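You operate a simulated robot arm through the tools that you are given. There is no shell and no other tool.

Carry out the task below with a simulated robot arm. There is one attempt and no reset: what you move stays moved.

JOB
One clear bottle has split into layers: shake it even and put it on hold.
Fine: stand it on the wooden board with the ON HOLD tag from the picking table's tags drawer; drawer shut; the other bottles and tags stay.

It is judged by the outcome, as a careful person would: the job done as asked, and still so three seconds after it is handed in. It fails if anything else is knocked over, pushed out of place, dropped, spilled or broken.

ROBOT AND FRAMES
A 6-joint arm with a two-finger parallel gripper, fixed in place. Base frame: the origin is at the foot of the arm, x ahead of it, y to its left, z up; the work surface is at about z = 0.8. Lengths are in m, angles in degrees, forces in N, time in s.
With the tool pointing down near the work surface it reaches from about 0.1 to 0.64 m from the base axis. Its first joint turns from -166.0 to 166.0 degrees. Payload 1.57 kg.
The tool frame sits at the grasp point between the pads (the TCP): z along the fingers, y along the line on which they close. The tips reach 0.03 m beyond it. The gripper opens to 0.11 m. The fingers are 0.024 m wide and 0.012 m thick; the gripper's body (0.048 by 0.112 m) begins 0.078 m behind the TCP.
Orientation is that of the tool frame in the base frame, as [roll, pitch, yaw] about the fixed x, y, z axes, in that order (R = Rz(yaw) Ry(pitch) Rx(roll)). With the fingers straight down and closing along the base's y, the tool's x points along the base's -x, its y along +y and its z along -z.

CONTROLS
- The arm moves only by the tool step_arm. Its argument "commands" is one flat list of numbers, 7 for each row, row after row: the turn, a rotation vector about the tool's x, y, z in degrees, then the shift along the tool's x, y, z in m, then the gripper command, from -1 (fully open) to 1 (shut), values between in proportion. In form: [rx, ry, rz, x, y, z, claw, rx, ry, rz, x, y, z, claw, ...]. A call has 1 to 20 rows; each row shifts and turns the commanded pose from where the row before left it, along the tool's axes as they then stand. A row lasts 0.2 s, in which the tool goes at most 0.05 m and 8.6 degrees; a call with a longer step from one row to the next is refused whole, and so is a gripper value outside its range. Where a pose cannot be reached the arm comes as near as it can. A force on the tool above 40 N (or 10 N above the force at the start of the call, whichever is more), or a blocked arm, ends the call early, and 0.2 s more pass. Each finger travels about 0.108 m/s and halts on what it meets, pressing with about 35 N; the grip force reading is that of the motor and also rises with nothing between the fingers. The clock runs only during rows and for 0.2 s after the last one: add rows that do not move to give the fingers time. The reply holds the time, the measured pose of the TCP, the force on the tool along the base axes, the opening and the grip force, in the units named above and with some noise, with the torque about the TCP (base axes, N m) and any sound that the robot's microphone picked up.
- Cameras (640 x 400 px; columns grow to the right, rows downward): "scene" is fixed at [0.0482, -0.5059, 1.5321]; the picture's right is [0.63, -0.77, 0.00], its down [-0.27, -0.23, -0.93] and it looks along [0.72, 0.59, -0.35] (base axes); focal length 214 px, centre (320, 200). "wrist" rides on the gripper at [0.07, 0.016, -0.141] in the tool frame; the picture's right is [-0.23, 0.97, 0.00], its down [-0.85, -0.20, -0.48] and it looks along [-0.47, -0.11, 0.88] (tool axes); focal length 222 px, centre (320, 200). There is no depth. A picture from a camera that has moved, and an enlarged one, comes with that camera's place and axes in the base frame and with its lens. The place of the scene camera against the robot may be out by one fixed shift of up to 0.012 m in any direction.
- get_image(camera): a new picture of that camera. The clock stands still meanwhile.
- slide_trunk(by): slides the trunk up (or, below 0, down) by that many m; the arm rides with it, the base frame stays. It gives what a move gives, with no picture.
- zoom(camera, box): a new picture of the part [left, top, right, bottom] of that camera's present view, enlarged. The clock stands still meanwhile.
- hand_in(): hands the job in; it is judged then, once.

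Places have to be worked out from the pictures, the camera data and where the tool is seen. Open the gripper and draw the arm clear of the work before you hand the job in, unless the task says otherwise.

The tools are called after "Emit:" as a command line: name --argument value ..., lists and objects as JSON in quotes. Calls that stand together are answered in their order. step_arm: Moves the arm, as the interface text tells. Its arguments: {"type":"object","properties":{"commands":{"type":"array"}},"required":["commands"]} The other tools are called the same way: slide_trunk (by) slides the trunk up or down; get_image (camera) takes a picture; zoom (camera, box) takes an enlarged picture of a part of a camera's view; hand_in () hands the job in.

At the start:

```text
clock: 0.0
tool_pos: [0.4031, 0.1144, 1.6015]
tool_rot: [180.0, -0.1, 179.9]
ft_force: [0.0, -0.4, -1.1]
moment: [-0.02, 0.02, 0.02]
opening: 0.1098
grip_force: 0.1
trunk travel left (down, up): [-0.346, 0.244]
```

scene: 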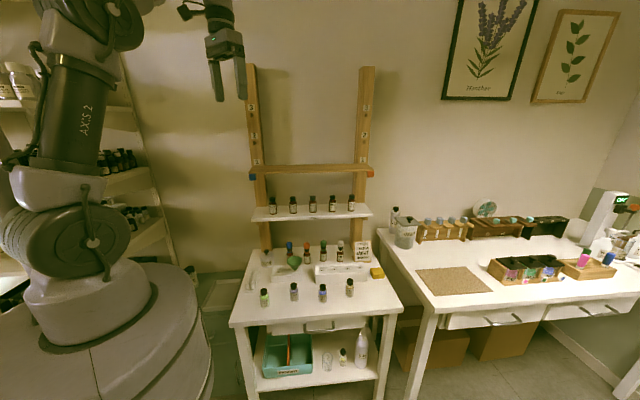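
wrist: 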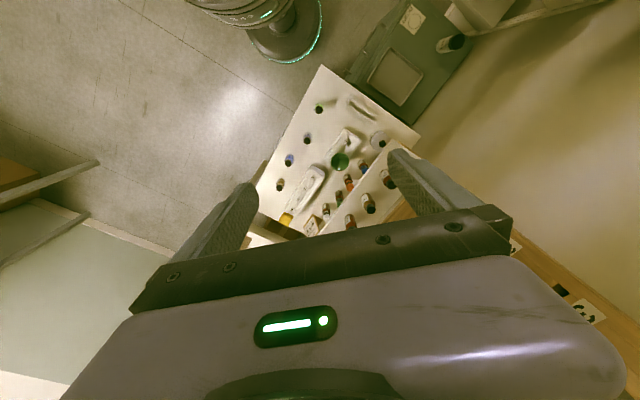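

I start by looking closely at the scene: the picking table, its drawer and the rack of bottles.

Emit:
zoom --camera "scene" --box '[220, 230, 420, 355]'

Emit:
zoom --camera "scene" --box '[230, 60, 390, 240]'

Emit:
zoom --camera "scene" --box '[370, 190, 640, 350]'

Emit:
zoom --camera "scene" --box '[220, 310, 420, 400]'

Emit:
zoom --camera "wrist" --box '[230, 60, 430, 260]'

```text
3.20 times, centred on (320, 292) of scene
camera zoom: at [0.0482, -0.5059, 1.5321], right [0.63, -0.77, 0.0], down [-0.27, -0.23, -0.93], along [0.72, 0.59, -0.35], focal length 686 px, centre (320, -96)
```

zoom: 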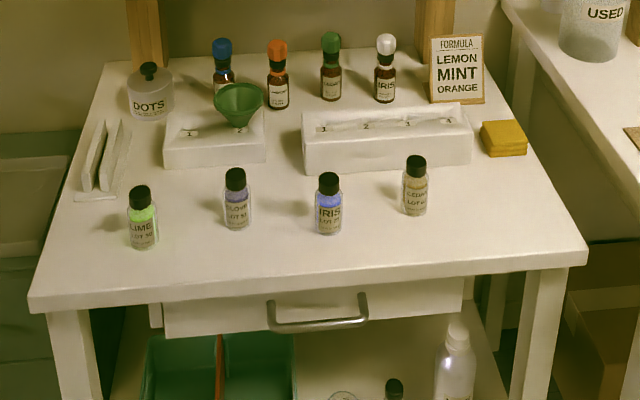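

```text
2.22 times, centred on (310, 150) of scene
camera zoom: at [0.0482, -0.5059, 1.5321], right [0.63, -0.77, 0.0], down [-0.27, -0.23, -0.93], along [0.72, 0.59, -0.35], focal length 477 px, centre (342, 311)
```

zoom: 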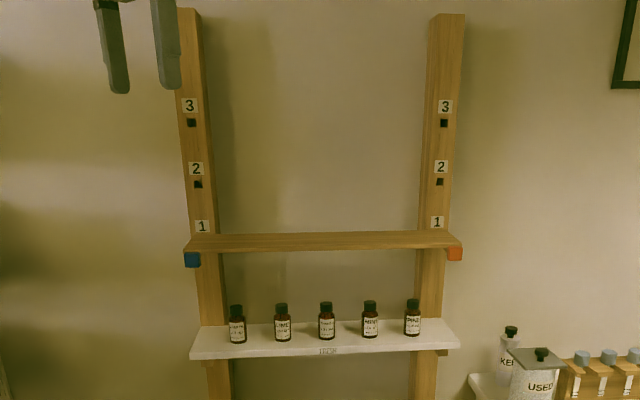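

```text
2.37 times, centred on (505, 270) of scene
camera zoom: at [0.0482, -0.5059, 1.5321], right [0.63, -0.77, 0.0], down [-0.27, -0.23, -0.93], along [0.72, 0.59, -0.35], focal length 508 px, centre (-118, 34)
```

zoom: 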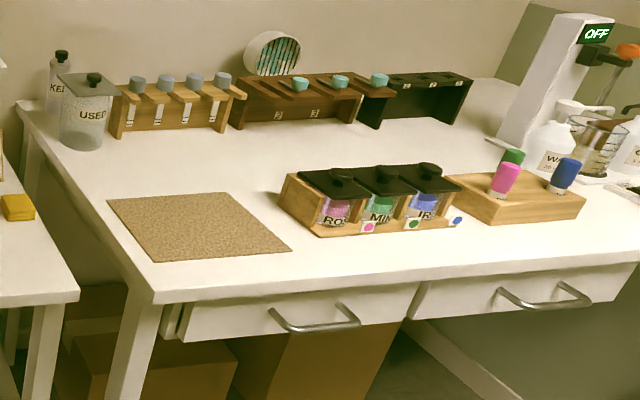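

```text
3.20 times, centred on (320, 355) of scene
camera zoom: at [0.0482, -0.5059, 1.5321], right [0.63, -0.77, 0.0], down [-0.27, -0.23, -0.93], along [0.72, 0.59, -0.35], focal length 686 px, centre (320, -296)
```

zoom: 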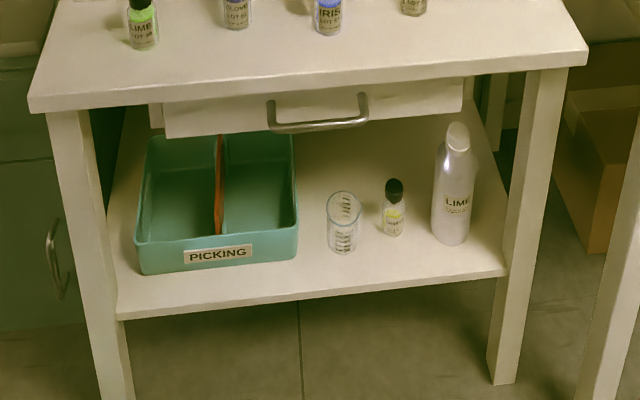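

```text
2.00 times, centred on (330, 160) of wrist
camera zoom: at [0.3359, 0.1313, 1.7426], right [0.23, 0.97, 0.0], down [0.85, -0.2, 0.48], along [0.47, -0.11, -0.88], focal length 444 px, centre (300, 280)
```

zoom: 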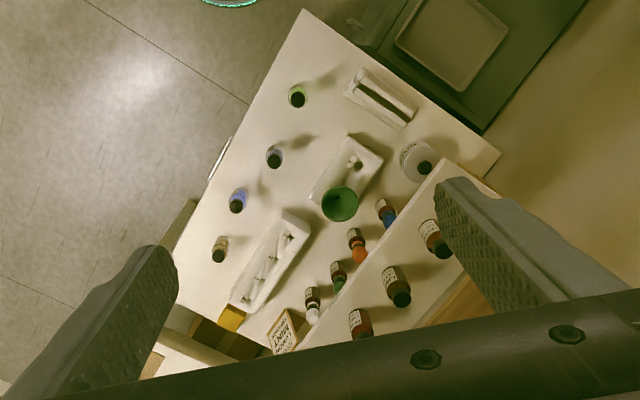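

I zoom tighter on each clear bottle to find the one in layers, and on the boards.

Emit:
zoom --camera "scene" --box '[250, 275, 310, 312]'

Emit:
zoom --camera "scene" --box '[310, 270, 370, 307]'

Emit:
zoom --camera "scene" --box '[320, 340, 380, 378]'

Emit:
zoom --camera "scene" --box '[240, 150, 390, 230]'

Emit:
zoom --camera "scene" --box '[240, 235, 400, 295]'

Emit:
zoom --camera "scene" --box '[220, 300, 420, 345]'

```text
10.67 times, centred on (280, 294) of scene
camera zoom: at [0.0482, -0.5059, 1.5321], right [0.63, -0.77, 0.0], down [-0.27, -0.23, -0.93], along [0.72, 0.59, -0.35], focal length 2288 px, centre (747, -797)
```

zoom: 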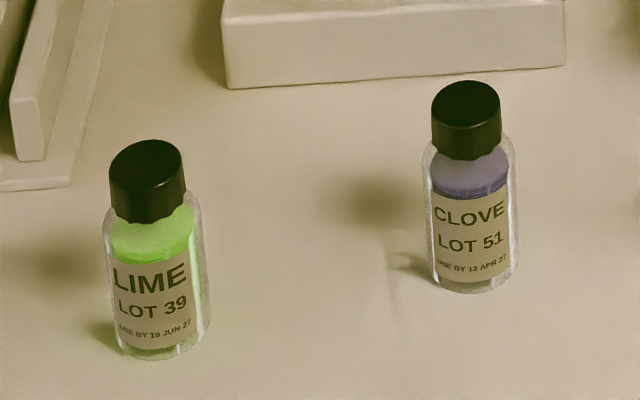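

```text
10.67 times, centred on (340, 288) of scene
camera zoom: at [0.0482, -0.5059, 1.5321], right [0.63, -0.77, 0.0], down [-0.27, -0.23, -0.93], along [0.72, 0.59, -0.35], focal length 2288 px, centre (107, -744)
```

zoom: 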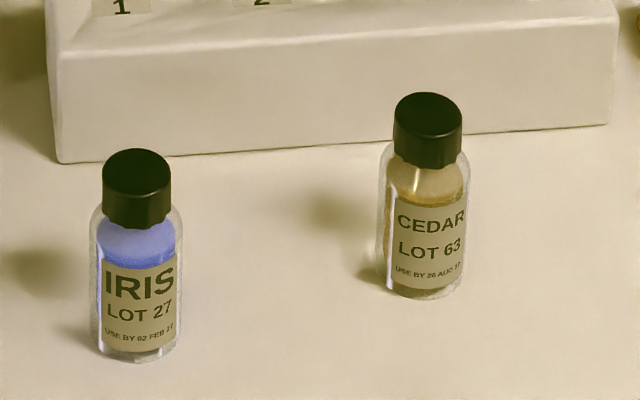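

```text
10.53 times, centred on (350, 359) of scene
camera zoom: at [0.0482, -0.5059, 1.5321], right [0.63, -0.77, 0.0], down [-0.27, -0.23, -0.93], along [0.72, 0.59, -0.35], focal length 2258 px, centre (4, -1474)
```

zoom: 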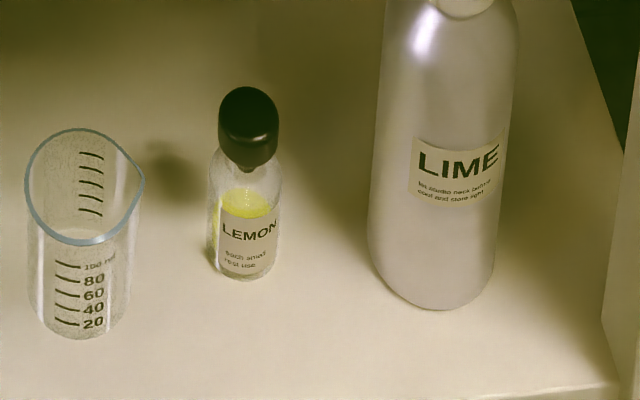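

```text
4.27 times, centred on (315, 190) of scene
camera zoom: at [0.0482, -0.5059, 1.5321], right [0.63, -0.77, 0.0], down [-0.27, -0.23, -0.93], along [0.72, 0.59, -0.35], focal length 915 px, centre (341, 243)
```

zoom: 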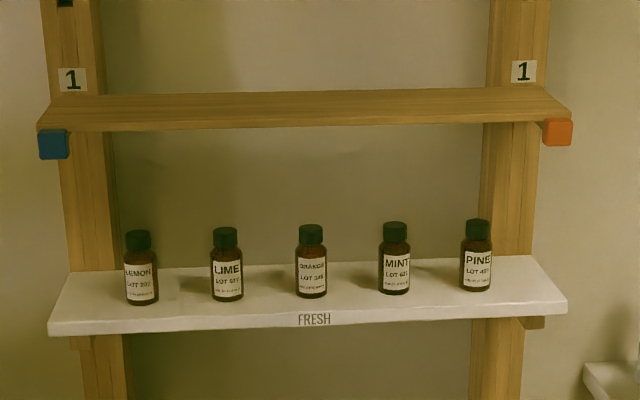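

```text
4.00 times, centred on (320, 265) of scene
camera zoom: at [0.0482, -0.5059, 1.5321], right [0.63, -0.77, 0.0], down [-0.27, -0.23, -0.93], along [0.72, 0.59, -0.35], focal length 858 px, centre (320, -60)
```

zoom: 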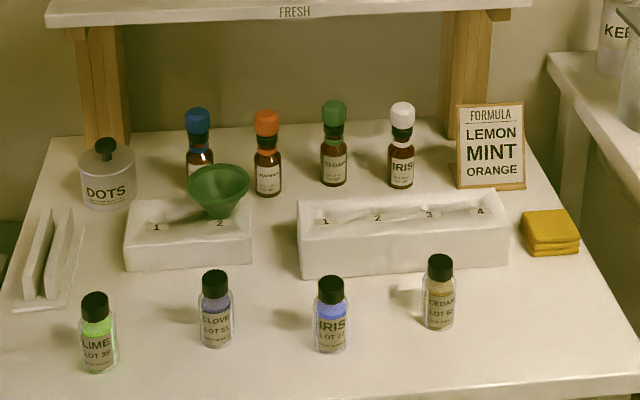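

```text
3.20 times, centred on (320, 322) of scene
camera zoom: at [0.0482, -0.5059, 1.5321], right [0.63, -0.77, 0.0], down [-0.27, -0.23, -0.93], along [0.72, 0.59, -0.35], focal length 686 px, centre (320, -192)
```

zoom: 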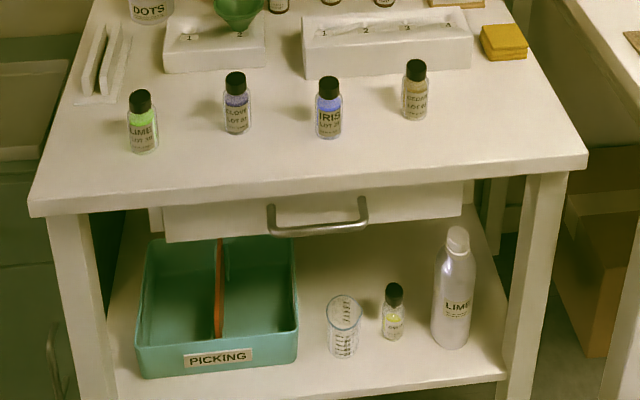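

The four LOT bottles on the picking table are the clear candidates. I zoom harder on each of them to compare the liquids, and on the wooden board.

Emit:
zoom --camera "scene" --box '[254, 286, 278, 311]'

Emit:
zoom --camera "scene" --box '[282, 280, 306, 304]'

Emit:
zoom --camera "scene" --box '[310, 282, 334, 306]'

Emit:
zoom --camera "scene" --box '[338, 276, 362, 300]'

Emit:
zoom --camera "wrist" --box '[270, 90, 350, 200]'

```text
16.00 times, centred on (266, 298) of scene
camera zoom: at [0.0482, -0.5059, 1.5321], right [0.63, -0.77, 0.0], down [-0.27, -0.23, -0.93], along [0.72, 0.59, -0.35], focal length 3432 px, centre (1184, -1376)
```

zoom: 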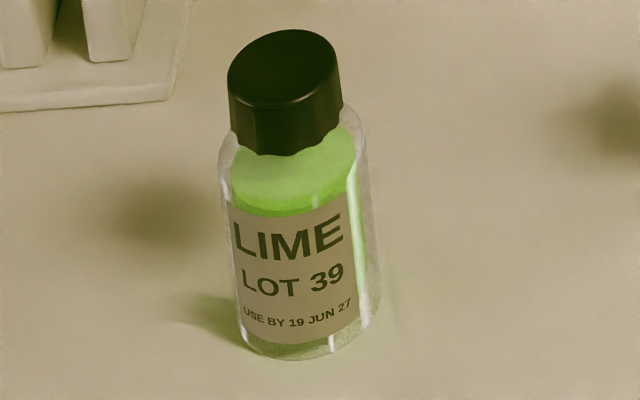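

```text
16.00 times, centred on (294, 292) of scene
camera zoom: at [0.0482, -0.5059, 1.5321], right [0.63, -0.77, 0.0], down [-0.27, -0.23, -0.93], along [0.72, 0.59, -0.35], focal length 3432 px, centre (736, -1272)
```

zoom: 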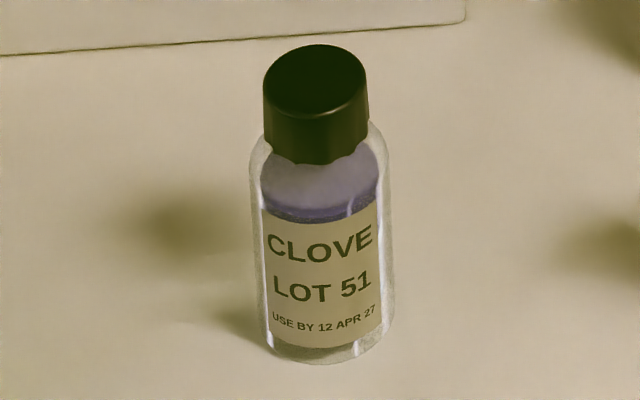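

```text
16.00 times, centred on (322, 294) of scene
camera zoom: at [0.0482, -0.5059, 1.5321], right [0.63, -0.77, 0.0], down [-0.27, -0.23, -0.93], along [0.72, 0.59, -0.35], focal length 3432 px, centre (288, -1304)
```

zoom: 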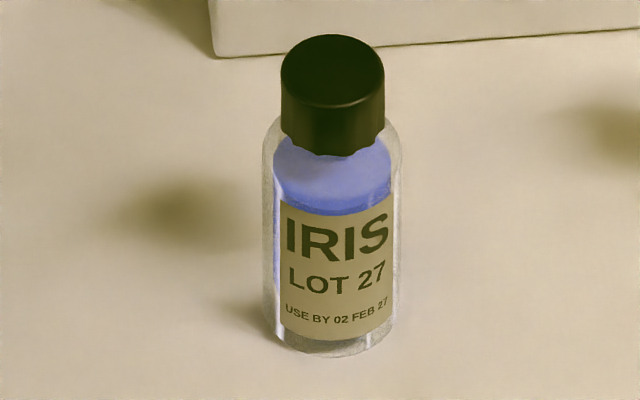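

```text
16.00 times, centred on (350, 288) of scene
camera zoom: at [0.0482, -0.5059, 1.5321], right [0.63, -0.77, 0.0], down [-0.27, -0.23, -0.93], along [0.72, 0.59, -0.35], focal length 3432 px, centre (-160, -1208)
```

zoom: 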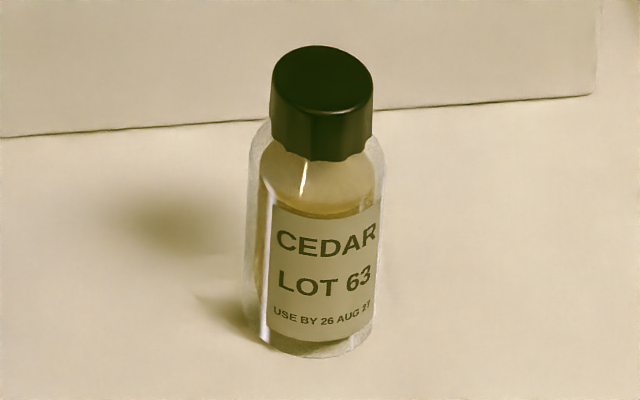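

```text
3.64 times, centred on (310, 145) of wrist
camera zoom: at [0.3359, 0.1313, 1.7426], right [0.23, 0.97, 0.0], down [0.85, -0.2, 0.48], along [0.47, -0.11, -0.88], focal length 808 px, centre (356, 400)
```

zoom: 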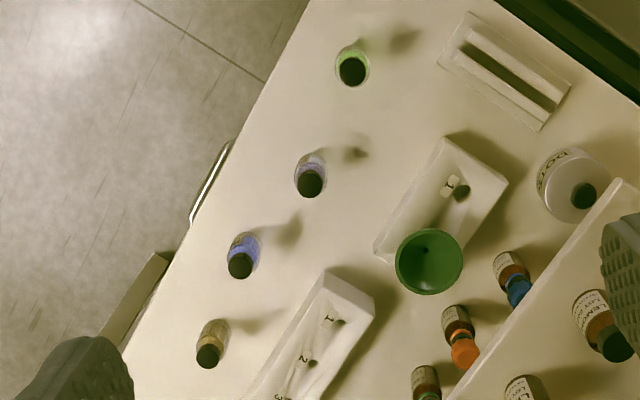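

The labels face the scene camera, so I need a view of the bottles from the side. I bring the wrist camera back and down to the left front of the picking table, well clear of everything, then turn and tilt it toward the row of bottles.

Emit:
step_arm --commands '[0, 0, 0, 0.0164, 0.0036, 0.045, -1, 0, 0, 0, 0.0164, 0.0036, 0.045, -1, 0, 0, 0, 0.0164, 0.0036, 0.045, -1, 0, 0, 0, 0.0164, 0.0036, 0.045, -1, 0, 0, 0, 0.0164, 0.0036, 0.045, -1, 0, 0, 0, 0.0164, 0.0036, 0.045, -1, 0, 0, 0, 0.0164, 0.0036, 0.045, -1, 0, 0, 0, 0.0164, 0.0036, 0.045, -1, 0, 0, 0, 0.0164, 0.0036, 0.045, -1, 0, 0, 0, 0.0164, 0.0036, 0.045, -1, 0, 0, 7, 0, 0, 0, -1, 0, 0, 7, 0, 0, 0, -1, 0, 0, 7, 0, 0, 0, -1, 0, -7.5, 0, 0, 0, 0, -1, 0, -7.5, 0, 0, 0, 0, -1, 0, -7.5, 0, 0, 0, 0, -1, 0, -7.5, 0, 0, 0, 0, -1]'

Emit:
get_image --camera "wrist"

Emit:
get_image --camera "scene"

```text
clock: 3.6
tool_pos: [0.2695, 0.184, 1.1578]
tool_rot: [-180.0, 30.2, 158.8]
ft_force: [0.0, -0.4, -0.3]
moment: [-0.02, -0.03, -0.02]
opening: 0.1101
grip_force: 0.0
out of reach, approached as far as the arm can: row 14, 15, 16, 17
trunk travel left (down, up): [-0.346, 0.244]
```

```text
taken
camera wrist: at [0.1531, 0.247, 1.2443], right [0.53, 0.84, 0.11], down [0.39, -0.37, 0.84], along [0.75, -0.4, -0.53], focal length 222 px, centre (320, 200)
```

wrist: 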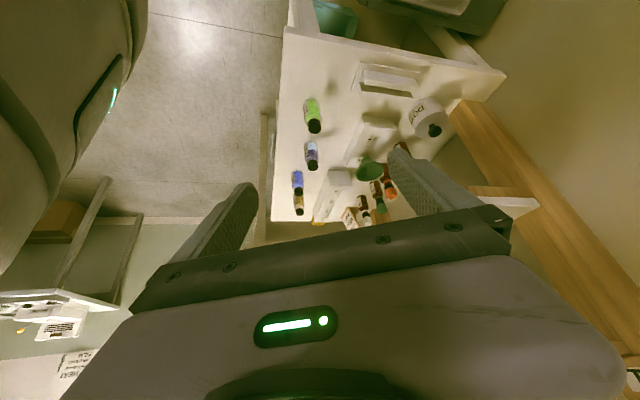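

```text
taken
```

scene: 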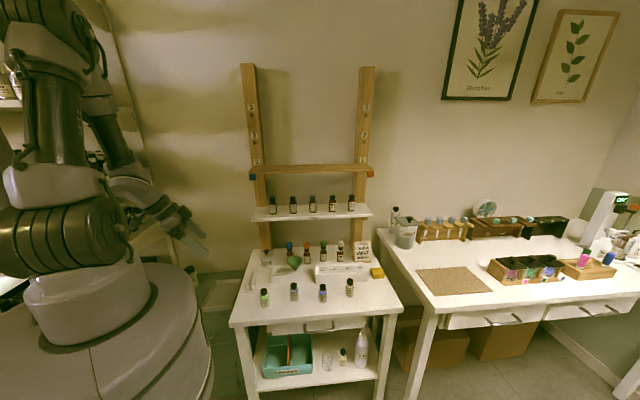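

The picture is upside down but shows the bottles' sides. I zoom in on the four clear bottles.

Emit:
zoom --camera "wrist" --box '[295, 90, 335, 140]'

Emit:
zoom --camera "wrist" --box '[295, 135, 330, 175]'

Emit:
zoom --camera "wrist" --box '[280, 165, 320, 220]'

Emit:
zoom --camera "wrist" --box '[240, 80, 460, 230]'

```text
8.00 times, centred on (315, 115) of wrist
camera zoom: at [0.1531, 0.247, 1.2443], right [0.53, 0.84, 0.11], down [0.39, -0.37, 0.84], along [0.75, -0.4, -0.53], focal length 1777 px, centre (360, 880)
```

zoom: 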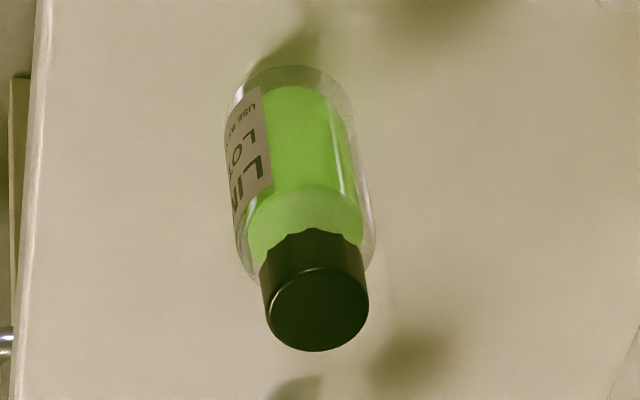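

```text
10.00 times, centred on (312, 155) of wrist
camera zoom: at [0.1531, 0.247, 1.2443], right [0.53, 0.84, 0.11], down [0.39, -0.37, 0.84], along [0.75, -0.4, -0.53], focal length 2221 px, centre (395, 650)
```

zoom: 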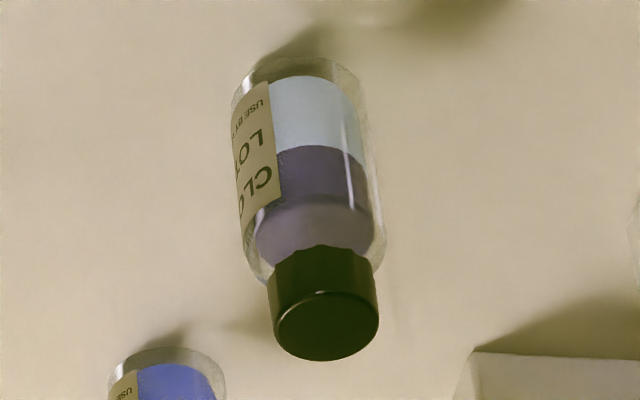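

```text
7.27 times, centred on (300, 192) of wrist
camera zoom: at [0.1531, 0.247, 1.2443], right [0.53, 0.84, 0.11], down [0.39, -0.37, 0.84], along [0.75, -0.4, -0.53], focal length 1615 px, centre (466, 254)
```

zoom: 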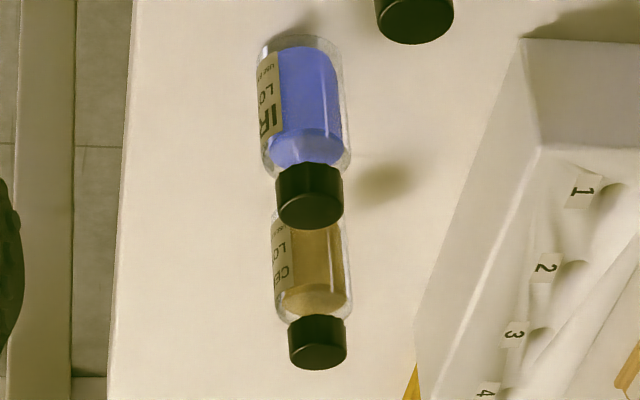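

```text
2.67 times, centred on (350, 155) of wrist
camera zoom: at [0.1531, 0.247, 1.2443], right [0.53, 0.84, 0.11], down [0.39, -0.37, 0.84], along [0.75, -0.4, -0.53], focal length 592 px, centre (240, 320)
```

zoom: 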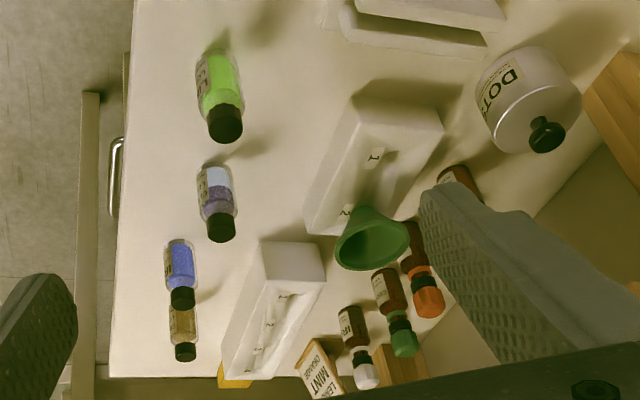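

CLOVE LOT 51 is the split one, pale blue below and purple above; the other three are even. Next I look at the tags drawer. I untilt, swing to the right in front of the drawer handle (estimated near (0.538, -0.102, 0.72)), and check the pose.

Emit:
step_arm --commands '[0, 7.5, 0, 0, 0, 0, -1, 0, 7.5, 0, 0, 0, 0, -1, 0, 7.5, 0, 0, 0, 0, -1, 0, 7.5, 0, 0, 0, 0, -1, 0, 0, 0, -0.0229, -0.0376, 0, -1, 0, 0, 0, -0.0229, -0.0376, 0, -1, 0, 0, 0, -0.0229, -0.0376, 0, -1, 0, 0, 0, -0.0229, -0.0376, 0, -1, 0, 0, 0, -0.0229, -0.0376, 0, -1, 0, 0, 0, -0.0229, -0.0376, 0, -1, 0, 0, 0, -0.0229, -0.0376, 0, -1, 0, 0, 0, -0.0229, -0.0376, 0, -1, 0, 0, 0, -0.0229, -0.0376, 0, -1]'

```text
clock: 6.4
tool_pos: [0.3389, -0.208, 1.154]
tool_rot: [179.9, 0.0, 159.0]
ft_force: [-0.2, 0.4, 0.0]
moment: [0.02, 0.02, -0.04]
opening: 0.1101
grip_force: 0.0
trunk travel left (down, up): [-0.346, 0.244]
```

The pose is as planned. I turn the tool to face the table front squarely (azimuth 45°) and tilt it toward the drawer to look at it.

Emit:
step_arm --commands '[0, 0, -8.25, 0, 0, 0, -1, 0, 0, -8.25, 0, 0, 0, -1, 0, 0, -8.25, 0, 0, 0, -1, 0, 0, -8.25, 0, 0, 0, -1, 0, 0, -8.25, 0, 0, 0, -1, 0, 0, -8.25, 0, 0, 0, -1, 0, 0, -8.25, 0, 0, 0, -1, 0, 0, -8.25, 0, 0, 0, -1, 0, -8, 0, 0, 0, 0.02, -1, 0, -8, 0, 0, 0, 0.02, -1, 0, -8, 0, 0, 0, 0.02, -1, 0, -8, 0, 0, 0, 0.02, -1]'

Emit:
get_image --camera "wrist"

Emit:
get_image --camera "scene"

```text
clock: 9.0
tool_pos: [0.3524, -0.1955, 1.0772]
tool_rot: [179.9, 32.3, -135.3]
ft_force: [0.2, -0.1, 0.4]
moment: [0.01, 0.02, 0.01]
opening: 0.1099
grip_force: 0.1
trunk travel left (down, up): [-0.346, 0.244]
```

```text
taken
camera wrist: at [0.2465, -0.2795, 1.1593], right [-0.55, 0.83, 0.12], down [0.47, 0.19, 0.86], along [0.69, 0.53, -0.49], focal length 222 px, centre (320, 200)
```

wrist: 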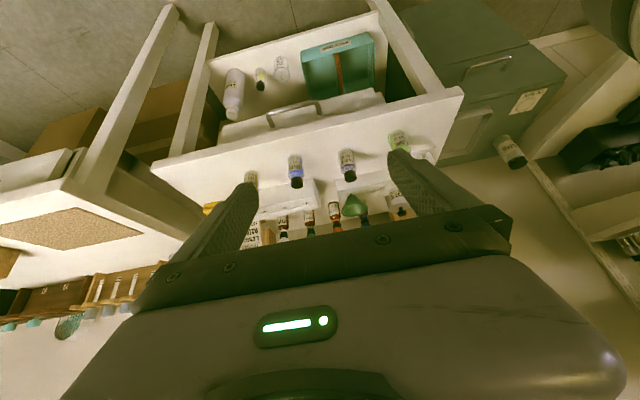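

```text
taken
```

scene: 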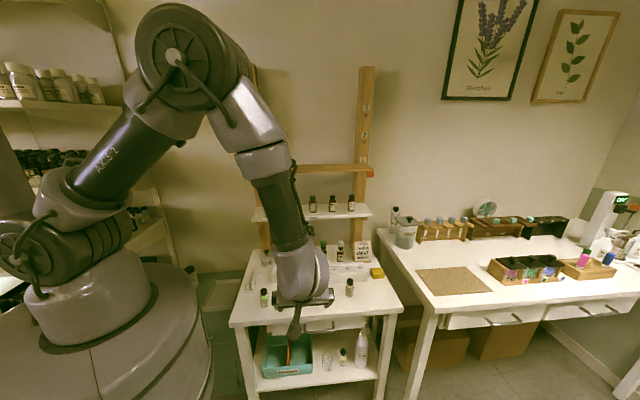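

I can see the drawer and handle. I zoom in on them to measure.

Emit:
zoom --camera "wrist" --box '[200, 70, 400, 195]'

Emit:
zoom --camera "wrist" --box '[255, 90, 335, 140]'

```text
3.20 times, centred on (300, 132) of wrist
camera zoom: at [0.2465, -0.2795, 1.1593], right [-0.55, 0.83, 0.12], down [0.47, 0.19, 0.86], along [0.69, 0.53, -0.49], focal length 711 px, centre (384, 416)
```

zoom: 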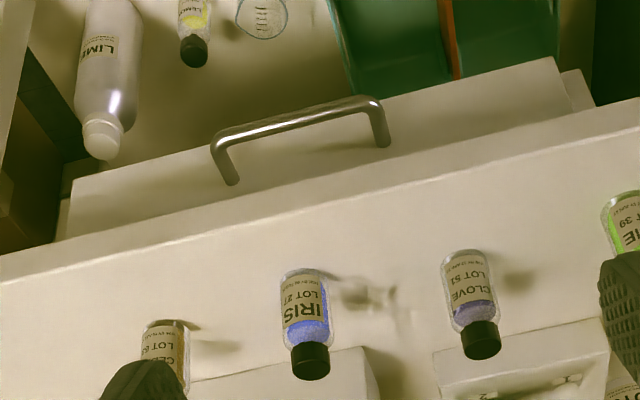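

```text
8.00 times, centred on (295, 115) of wrist
camera zoom: at [0.2465, -0.2795, 1.1593], right [-0.55, 0.83, 0.12], down [0.47, 0.19, 0.86], along [0.69, 0.53, -0.49], focal length 1777 px, centre (520, 880)
```

zoom: 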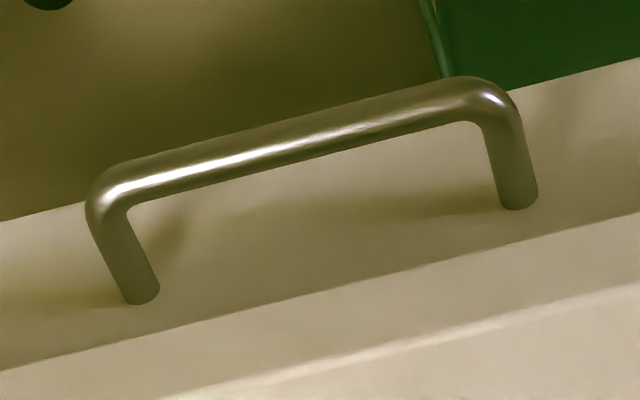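

The handle bar's centre is near (0.537, -0.101, 0.719), 11 cm long and about 37 mm proud of the drawer front, below the table edge. I bring the tool level and roll it so the fingers close vertically on the bar.

Emit:
step_arm --commands '[0, -8.24, 0, 0, 0, 0, -1, 0, -8.24, 0, 0, 0, 0, -1, 0, -8.24, 0, 0, 0, 0, -1, 0, -8.24, 0, 0, 0, 0, -1, 0, -8.24, 0, 0, 0, 0, -1, 0, -8.24, 0, 0, 0, 0, -1, 0, -8.24, 0, 0, 0, 0, -1, 0, 0, -8.18, 0, 0, 0, -1, 0, 0, -8.18, 0, 0, 0, -1, 0, 0, -8.18, 0, 0, 0, -1, 0, 0, -8.18, 0, 0, 0, -1, 0, 0, -8.18, 0, 0, 0, -1, 0, 0, -8.18, 0, 0, 0, -1, 0, 0, -8.18, 0, 0, 0, -1, 0, 0, -8.18, 0, 0, 0, -1, 0, 0, -8.18, 0, 0, 0, -1, 0, 0, -8.18, 0, 0, 0, -1, 0, 0, -8.18, 0, 0, 0, -1]'

Emit:
get_image --camera "scene"

```text
clock: 12.8
tool_pos: [0.56, -0.3564, 1.1763]
tool_rot: [-90.6, 68.2, -45.7]
ft_force: [-0.4, 0.5, -0.6]
moment: [0.03, 0.02, -0.02]
opening: 0.1102
grip_force: 0.1
out of reach, approached as far as the arm can: row 1, 2, 3, 4, 5, 6, 7, 8, 9, 11, 12, 13, 14, 15, 16, 17, 18
trunk travel left (down, up): [-0.346, 0.244]
```

```text
taken
```

scene: 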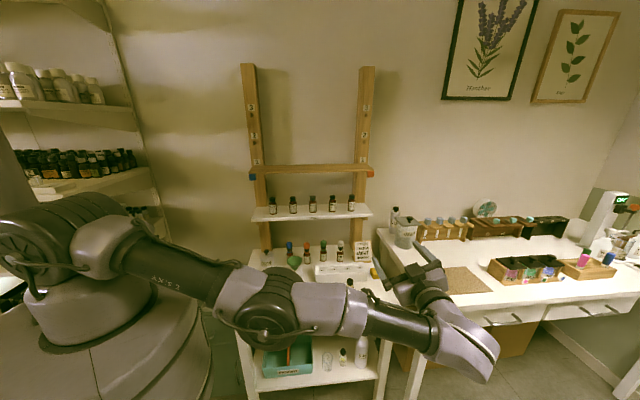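

The level pose was out of reach that close to the shoulder, and the arm stretched out to the right instead, clear of everything. Lower down it should be easier, so I lower the tool straight down in front of the table and check that each row is reached.

Emit:
step_arm --commands '[0, 0, 0, 0, 0, 0, -1, 0, 0, 0, 0.037, 0.0148, 0, -1, 0, 0, 0, 0.037, 0.0148, 0, -1, 0, 0, 0, 0.037, 0.0148, 0, -1, 0, 0, 0, 0.037, 0.0148, 0, -1, 0, 0, 0, 0.037, 0.0148, 0, -1, 0, 0, 0, 0.037, 0.0148, 0, -1]'

Emit:
get_image --camera "scene"

Emit:
get_image --camera "wrist"

```text
clock: 14.4
tool_pos: [0.5599, -0.3573, 1.1772]
tool_rot: [-90.5, 68.2, -45.8]
ft_force: [0.2, 0.0, -0.4]
moment: [-0.05, -0.01, 0.0]
opening: 0.1099
grip_force: 0.0
out of reach, approached as far as the arm can: row 2, 3, 4, 5, 6, 7
trunk travel left (down, up): [-0.346, 0.244]
```

```text
taken
```

scene: 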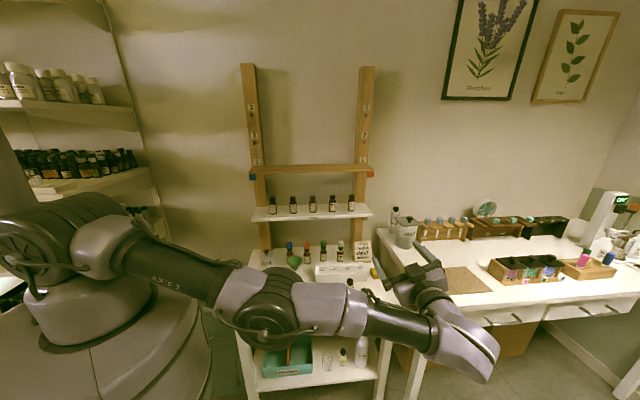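

```text
taken
camera wrist: at [0.4679, -0.4637, 1.1062], right [-0.7, 0.7, -0.15], down [-0.43, -0.24, 0.87], along [0.57, 0.67, 0.47], focal length 222 px, centre (320, 200)
```

wrist: 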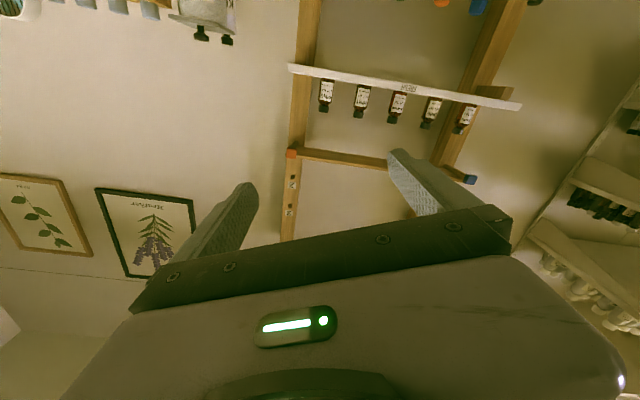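

Level and sideways-pointing is near a wrist singularity and a joint limit. I undo the roll and tilt and pull the tool back toward the earlier good pose; I will grip the handle with the tool about 45° down instead.

Emit:
step_arm --commands '[0, 0, 7.3, 0, 0, 0, -1, 0, 0, 7.3, 0, 0, 0, -1, 0, 0, 7.3, 0, 0, 0, -1, 0, 8, 0, 0, 0.03, 0, -1, 0, 8, 0, 0, 0.03, 0, -1, 0, 8, 0, 0, 0.03, 0, -1, 0, 8, 0, 0, 0.03, 0, -1, 0, 8, 0, 0, 0.03, 0, -1, 0, 8, 0, 0, 0.03, 0, -1, 0, 8, 0, 0, 0.03, 0, -1]'

Emit:
get_image --camera "scene"

```text
clock: 16.6
tool_pos: [0.4755, -0.2741, 1.1666]
tool_rot: [-180.0, 49.8, -134.7]
ft_force: [-0.6, 0.2, 0.7]
moment: [-0.03, -0.02, 0.0]
opening: 0.1102
grip_force: 0.0
out of reach, approached as far as the arm can: row 4, 5, 6, 7
trunk travel left (down, up): [-0.346, 0.244]
```

```text
taken
```

scene: 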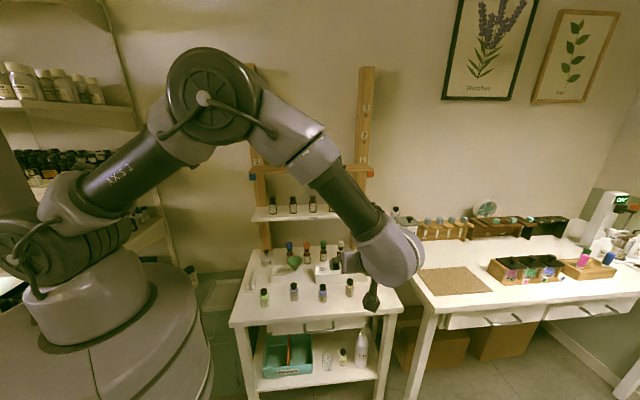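

The arm is back in its normal elbow-up posture. I roll the tool by +90° (the wrist's neutral side) so the finger closing line lies in the vertical plane across the handle.

Emit:
step_arm --commands '[0, 0, 8.18, 0, 0, 0, -1, 0, 0, 8.18, 0, 0, 0, -1, 0, 0, 8.18, 0, 0, 0, -1, 0, 0, 8.18, 0, 0, 0, -1, 0, 0, 8.18, 0, 0, 0, -1, 0, 0, 8.18, 0, 0, 0, -1, 0, 0, 8.18, 0, 0, 0, -1, 0, 0, 8.18, 0, 0, 0, -1, 0, 0, 8.18, 0, 0, 0, -1, 0, 0, 8.18, 0, 0, 0, -1, 0, 0, 8.18, 0, 0, 0, -1]'

Emit:
get_image --camera "wrist"

```text
clock: 19.0
tool_pos: [0.4733, -0.2776, 1.1639]
tool_rot: [130.1, -0.3, 135.4]
ft_force: [-0.5, 0.2, 0.3]
moment: [0.02, 0.04, -0.02]
opening: 0.11
grip_force: 0.1
trunk travel left (down, up): [-0.346, 0.244]
```

```text
taken
camera wrist: at [0.3566, -0.2978, 1.2685], right [0.6, 0.28, 0.74], down [0.26, -0.95, 0.15], along [0.75, 0.1, -0.65], focal length 222 px, centre (320, 200)
```

wrist: 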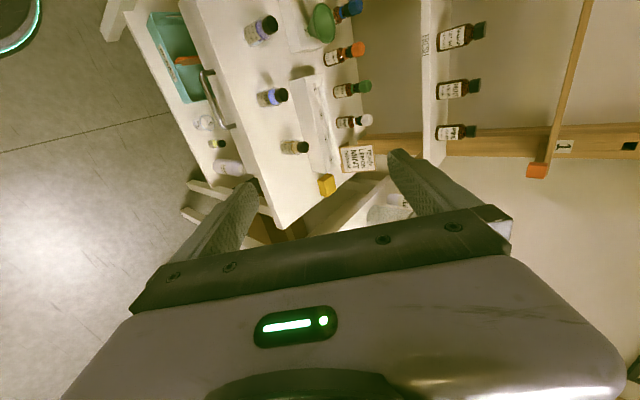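

That orientation works (tool 40° below level, closing across the bar). I move to a standoff 13 cm in front of the handle along the approach line and narrow the fingers to about 4 cm.

Emit:
step_arm --commands '[0, 0, 0, 0.0098, -0.0288, 0.0359, 0.27, 0, 0, 0, 0.0098, -0.0288, 0.0359, 0.27, 0, 0, 0, 0.0098, -0.0288, 0.0359, 0.27, 0, 0, 0, 0.0098, -0.0288, 0.0359, 0.27, 0, 0, 0, 0.0098, -0.0288, 0.0359, 0.27, 0, 0, 0, 0.0098, -0.0288, 0.0359, 0.27, 0, 0, 0, 0.0098, -0.0288, 0.0359, 0.27, 0, 0, 0, 0.0098, -0.0288, 0.0359, 0.27, 0, 0, 0, 0, 0, 0, 0.27]'

Emit:
get_image --camera "wrist"

Emit:
get_image --camera "scene"

```text
clock: 21.0
tool_pos: [0.4674, -0.1669, 0.8027]
tool_rot: [130.1, -0.2, 135.4]
ft_force: [-0.4, 0.2, 0.3]
moment: [-0.02, 0.01, -0.03]
opening: 0.04
grip_force: 0.1
trunk travel left (down, up): [-0.346, 0.244]
```

```text
taken
camera wrist: at [0.3509, -0.1875, 0.9062], right [0.6, 0.29, 0.74], down [0.26, -0.95, 0.15], along [0.75, 0.1, -0.65], focal length 222 px, centre (320, 200)
```

wrist: 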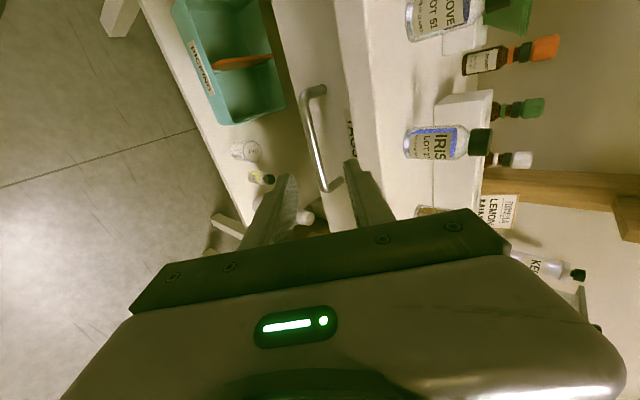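

```text
taken
```

scene: 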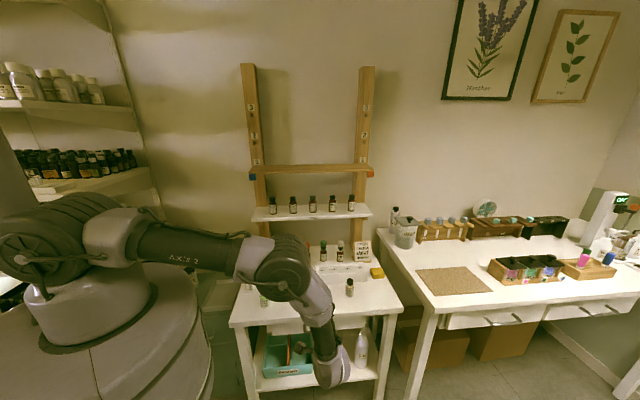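

The drawer front reads TAGS. I zoom in on the handle to refine its position before closing on it.

Emit:
zoom --camera "wrist" --box '[270, 70, 400, 200]'

```text
3.08 times, centred on (335, 135) of wrist
camera zoom: at [0.3509, -0.1875, 0.9062], right [0.6, 0.29, 0.74], down [0.26, -0.95, 0.15], along [0.75, 0.1, -0.65], focal length 684 px, centre (274, 400)
```

zoom: 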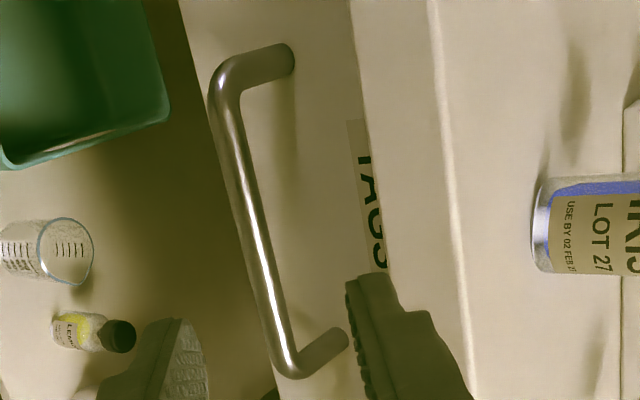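

The bar is centred between the finger planes to within a few mm. The upper arm is already near horizontal, so I lift the arm 12 cm and lower the trunk by the same amount to keep reach in hand.

Emit:
step_arm --commands '[0, 0, 0, 0, 0.0306, -0.0258, 0.45, 0, 0, 0, 0, 0.0306, -0.0258, 0.45, 0, 0, 0, 0, 0.0306, -0.0258, 0.45]'

Emit:
slide_trunk --by -0.12

```text
clock: 21.8
tool_pos: [0.4657, -0.1686, 0.9251]
tool_rot: [130.1, -0.3, 135.4]
ft_force: [-0.5, -0.4, -0.2]
moment: [0.01, -0.01, 0.0]
opening: 0.0302
grip_force: 0.1
trunk travel left (down, up): [-0.346, 0.244]
```

```text
clock: 23.3
tool_pos: [0.4676, -0.1686, 0.8033]
tool_rot: [130.1, -0.2, 135.3]
ft_force: [-1.0, 0.4, -0.2]
moment: [-0.01, -0.02, -0.03]
opening: 0.0303
grip_force: 0.0
trunk travel left (down, up): [-0.226, 0.364]
```

Now I advance along the approach line toward the bar, stopping a little short to check the view.

Emit:
step_arm --commands '[0, 0, 0, 0, -0.0015, 0.03, 0.45, 0, 0, 0, 0, -0.0015, 0.03, 0.45, 0, 0, 0, 0, -0.0015, 0.03, 0.45]'

Emit:
get_image --camera "wrist"

Emit:
zoom --camera "wrist" --box '[240, 100, 400, 260]'

Emit:
get_image --camera "scene"

```text
clock: 24.1
tool_pos: [0.5142, -0.1213, 0.7418]
tool_rot: [130.2, -0.1, 135.5]
ft_force: [0.7, 0.7, 0.1]
moment: [-0.01, -0.01, 0.01]
opening: 0.0302
grip_force: 0.2
trunk travel left (down, up): [-0.226, 0.364]
```

```text
taken
camera wrist: at [0.3962, -0.1416, 0.8449], right [0.6, 0.29, 0.74], down [0.26, -0.95, 0.15], along [0.75, 0.1, -0.65], focal length 222 px, centre (320, 200)
```

wrist: 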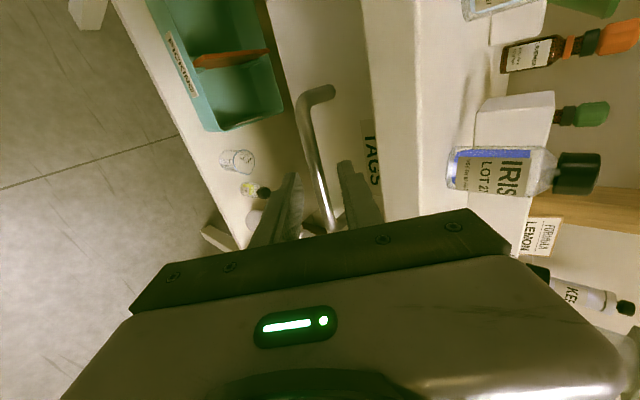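

```text
2.50 times, centred on (320, 180) of wrist
camera zoom: at [0.3962, -0.1416, 0.8449], right [0.6, 0.29, 0.74], down [0.26, -0.95, 0.15], along [0.75, 0.1, -0.65], focal length 555 px, centre (320, 250)
```

zoom: 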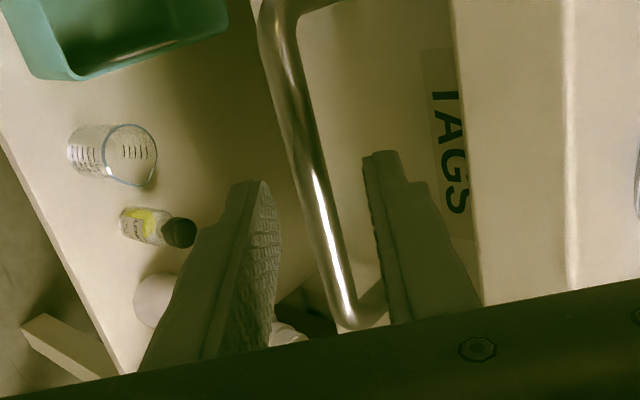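

```text
taken
```

scene: 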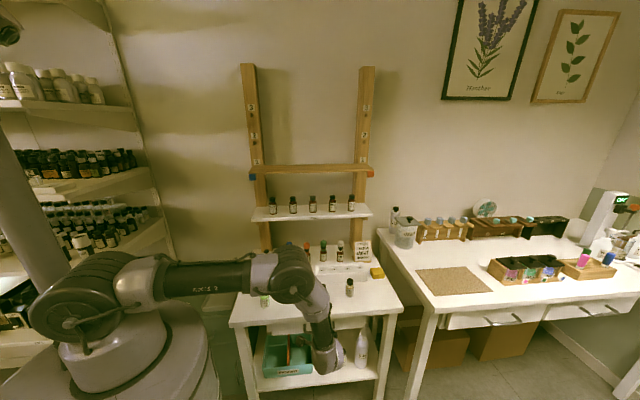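

The bar sits between the fingers but still about 5 cm beyond the grasp point. I advance 3.6 cm with a small correction and look again.

Emit:
step_arm --commands '[0, 0, 0, 0, -0.0015, 0.012, 0.45, 0, 0, 0, 0, -0.0015, 0.012, 0.45, 0, 0, 0, 0, 0, 0.012, 0.45]'

Emit:
zoom --camera "wrist" --box '[240, 100, 400, 260]'

```text
clock: 24.9
tool_pos: [0.5313, -0.1033, 0.7169]
tool_rot: [130.0, -0.3, 135.3]
ft_force: [-6.1, -4.8, 6.7]
moment: [0.14, -0.23, -0.1]
opening: 0.0303
grip_force: 0.0
trunk travel left (down, up): [-0.226, 0.364]
```

```text
2.50 times, centred on (320, 180) of wrist
camera zoom: at [0.4132, -0.124, 0.8212], right [0.6, 0.28, 0.75], down [0.26, -0.95, 0.15], along [0.75, 0.1, -0.65], focal length 555 px, centre (320, 250)
```

zoom: 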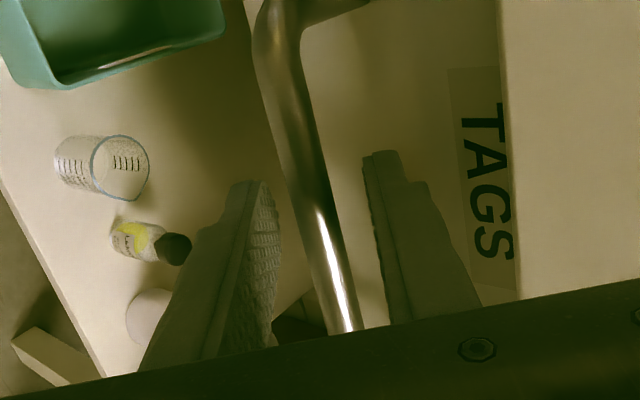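

Contact of about 10 N along the tool: a fingertip touches the drawer front, so the bar should be within the fingers. I ease back 3 mm and close gently to see whether they hold the bar.

Emit:
step_arm --commands '[0, 0, 0, 0, 0, -0.003, 0.45, 0, 0, 0, 0, 0, 0, 0.9, 0, 0, 0, 0, 0, 0, 1, 0, 0, 0, 0, 0, 0, 1]'

Emit:
zoom --camera "wrist" --box '[240, 100, 400, 260]'

```text
clock: 25.9
tool_pos: [0.5295, -0.1037, 0.7186]
tool_rot: [130.2, -0.1, 135.4]
ft_force: [0.8, 1.8, 1.6]
moment: [-0.2, -0.17, 0.34]
opening: 0.012
grip_force: 28.9
trunk travel left (down, up): [-0.226, 0.364]
```

```text
2.50 times, centred on (320, 180) of wrist
camera zoom: at [0.4124, -0.1251, 0.8227], right [0.6, 0.29, 0.74], down [0.26, -0.95, 0.15], along [0.75, 0.1, -0.65], focal length 555 px, centre (320, 250)
```

zoom: 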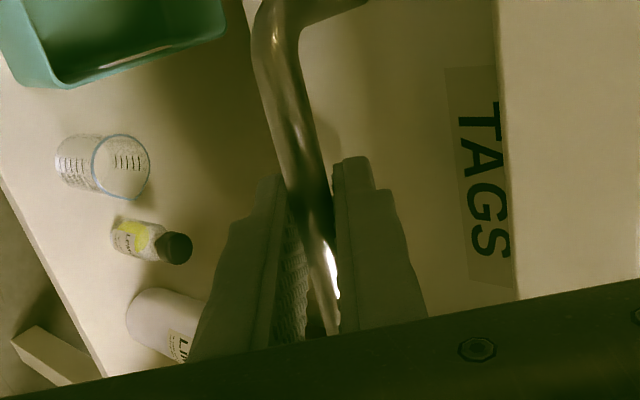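

The fingers hold the bar (opening 12 mm, grip 29 N). I pull the drawer straight out along its axis, gently.

Emit:
step_arm --commands '[0, 0, 0, 0, -0.0129, -0.0153, 1, 0, 0, 0, 0, -0.0129, -0.0153, 1, 0, 0, 0, 0, -0.0129, -0.0153, 1, 0, 0, 0, 0, -0.0129, -0.0153, 1, 0, 0, 0, 0, -0.0129, -0.0153, 1]'

Emit:
get_image --camera "wrist"

Emit:
get_image --camera "scene"

```text
clock: 27.1
tool_pos: [0.4575, -0.1773, 0.7197]
tool_rot: [130.1, -0.2, 135.4]
ft_force: [-2.4, 0.8, -8.1]
moment: [-0.1, -0.19, 0.26]
opening: 0.0122
grip_force: 29.1
trunk travel left (down, up): [-0.226, 0.364]
```

```text
taken
camera wrist: at [0.3404, -0.1972, 0.8228], right [0.6, 0.29, 0.74], down [0.26, -0.95, 0.15], along [0.75, 0.1, -0.65], focal length 222 px, centre (320, 200)
```

wrist: 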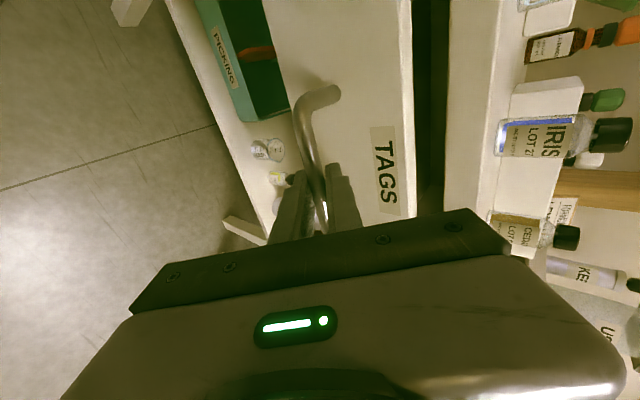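

```text
taken
```

scene: 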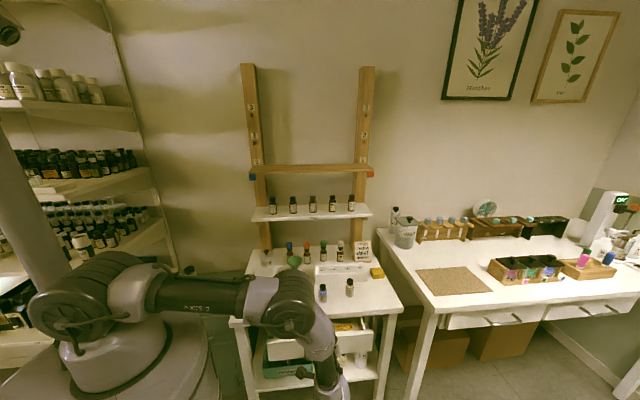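

The drawer comes out smoothly. I pull about 8 cm more to expose the tags.

Emit:
step_arm --commands '[0, 0, 0, 0, -0.0129, -0.0153, 1, 0, 0, 0, 0, -0.0129, -0.0153, 1, 0, 0, 0, 0, -0.0129, -0.0153, 1, 0, 0, 0, 0, -0.0129, -0.0153, 1]'

Emit:
zoom --camera "scene" --box '[220, 270, 420, 395]'

```text
clock: 28.1
tool_pos: [0.4023, -0.2314, 0.7183]
tool_rot: [130.0, -0.2, 135.5]
ft_force: [-9.6, 7.2, -22.2]
moment: [-0.26, -0.25, 0.16]
opening: 0.0117
grip_force: 29.2
trunk travel left (down, up): [-0.226, 0.364]
```

```text
3.20 times, centred on (320, 332) of scene
camera zoom: at [0.0482, -0.5059, 1.5321], right [0.63, -0.77, 0.0], down [-0.27, -0.23, -0.93], along [0.72, 0.59, -0.35], focal length 686 px, centre (320, -224)
```

zoom: 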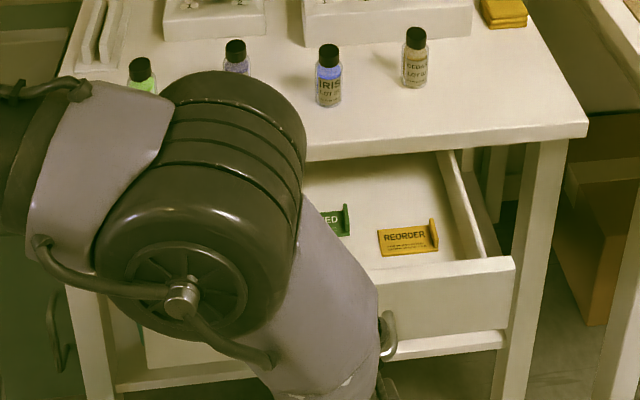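

Pulled 18 cm; the tags inside are small plates with an upright tab (REORDER, another green one, more hidden behind the arm). I release the handle and back off along the tool axis.

Emit:
step_arm --commands '[0, 0, 0, 0, 0, 0, 0.4, 0, 0, 0, 0, 0, 0, 0.4, 0, 0, 0, 0, 0, -0.03, 0.4, 0, 0, 0, 0, 0, -0.04, 0.4, 0, 0, 0, 0, 0, -0.04, 0.4]'

Emit:
get_image --camera "wrist"

```text
clock: 29.3
tool_pos: [0.343, -0.2926, 0.79]
tool_rot: [130.1, -0.3, 135.5]
ft_force: [0.4, 0.6, 0.7]
moment: [0.0, 0.01, -0.03]
opening: 0.0326
grip_force: 0.0
trunk travel left (down, up): [-0.226, 0.364]
```

```text
taken
camera wrist: at [0.2256, -0.3137, 0.8944], right [0.6, 0.29, 0.74], down [0.26, -0.95, 0.15], along [0.75, 0.1, -0.65], focal length 222 px, centre (320, 200)
```

wrist: 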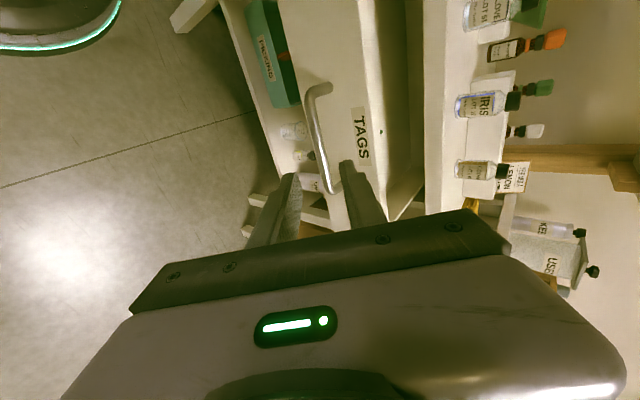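

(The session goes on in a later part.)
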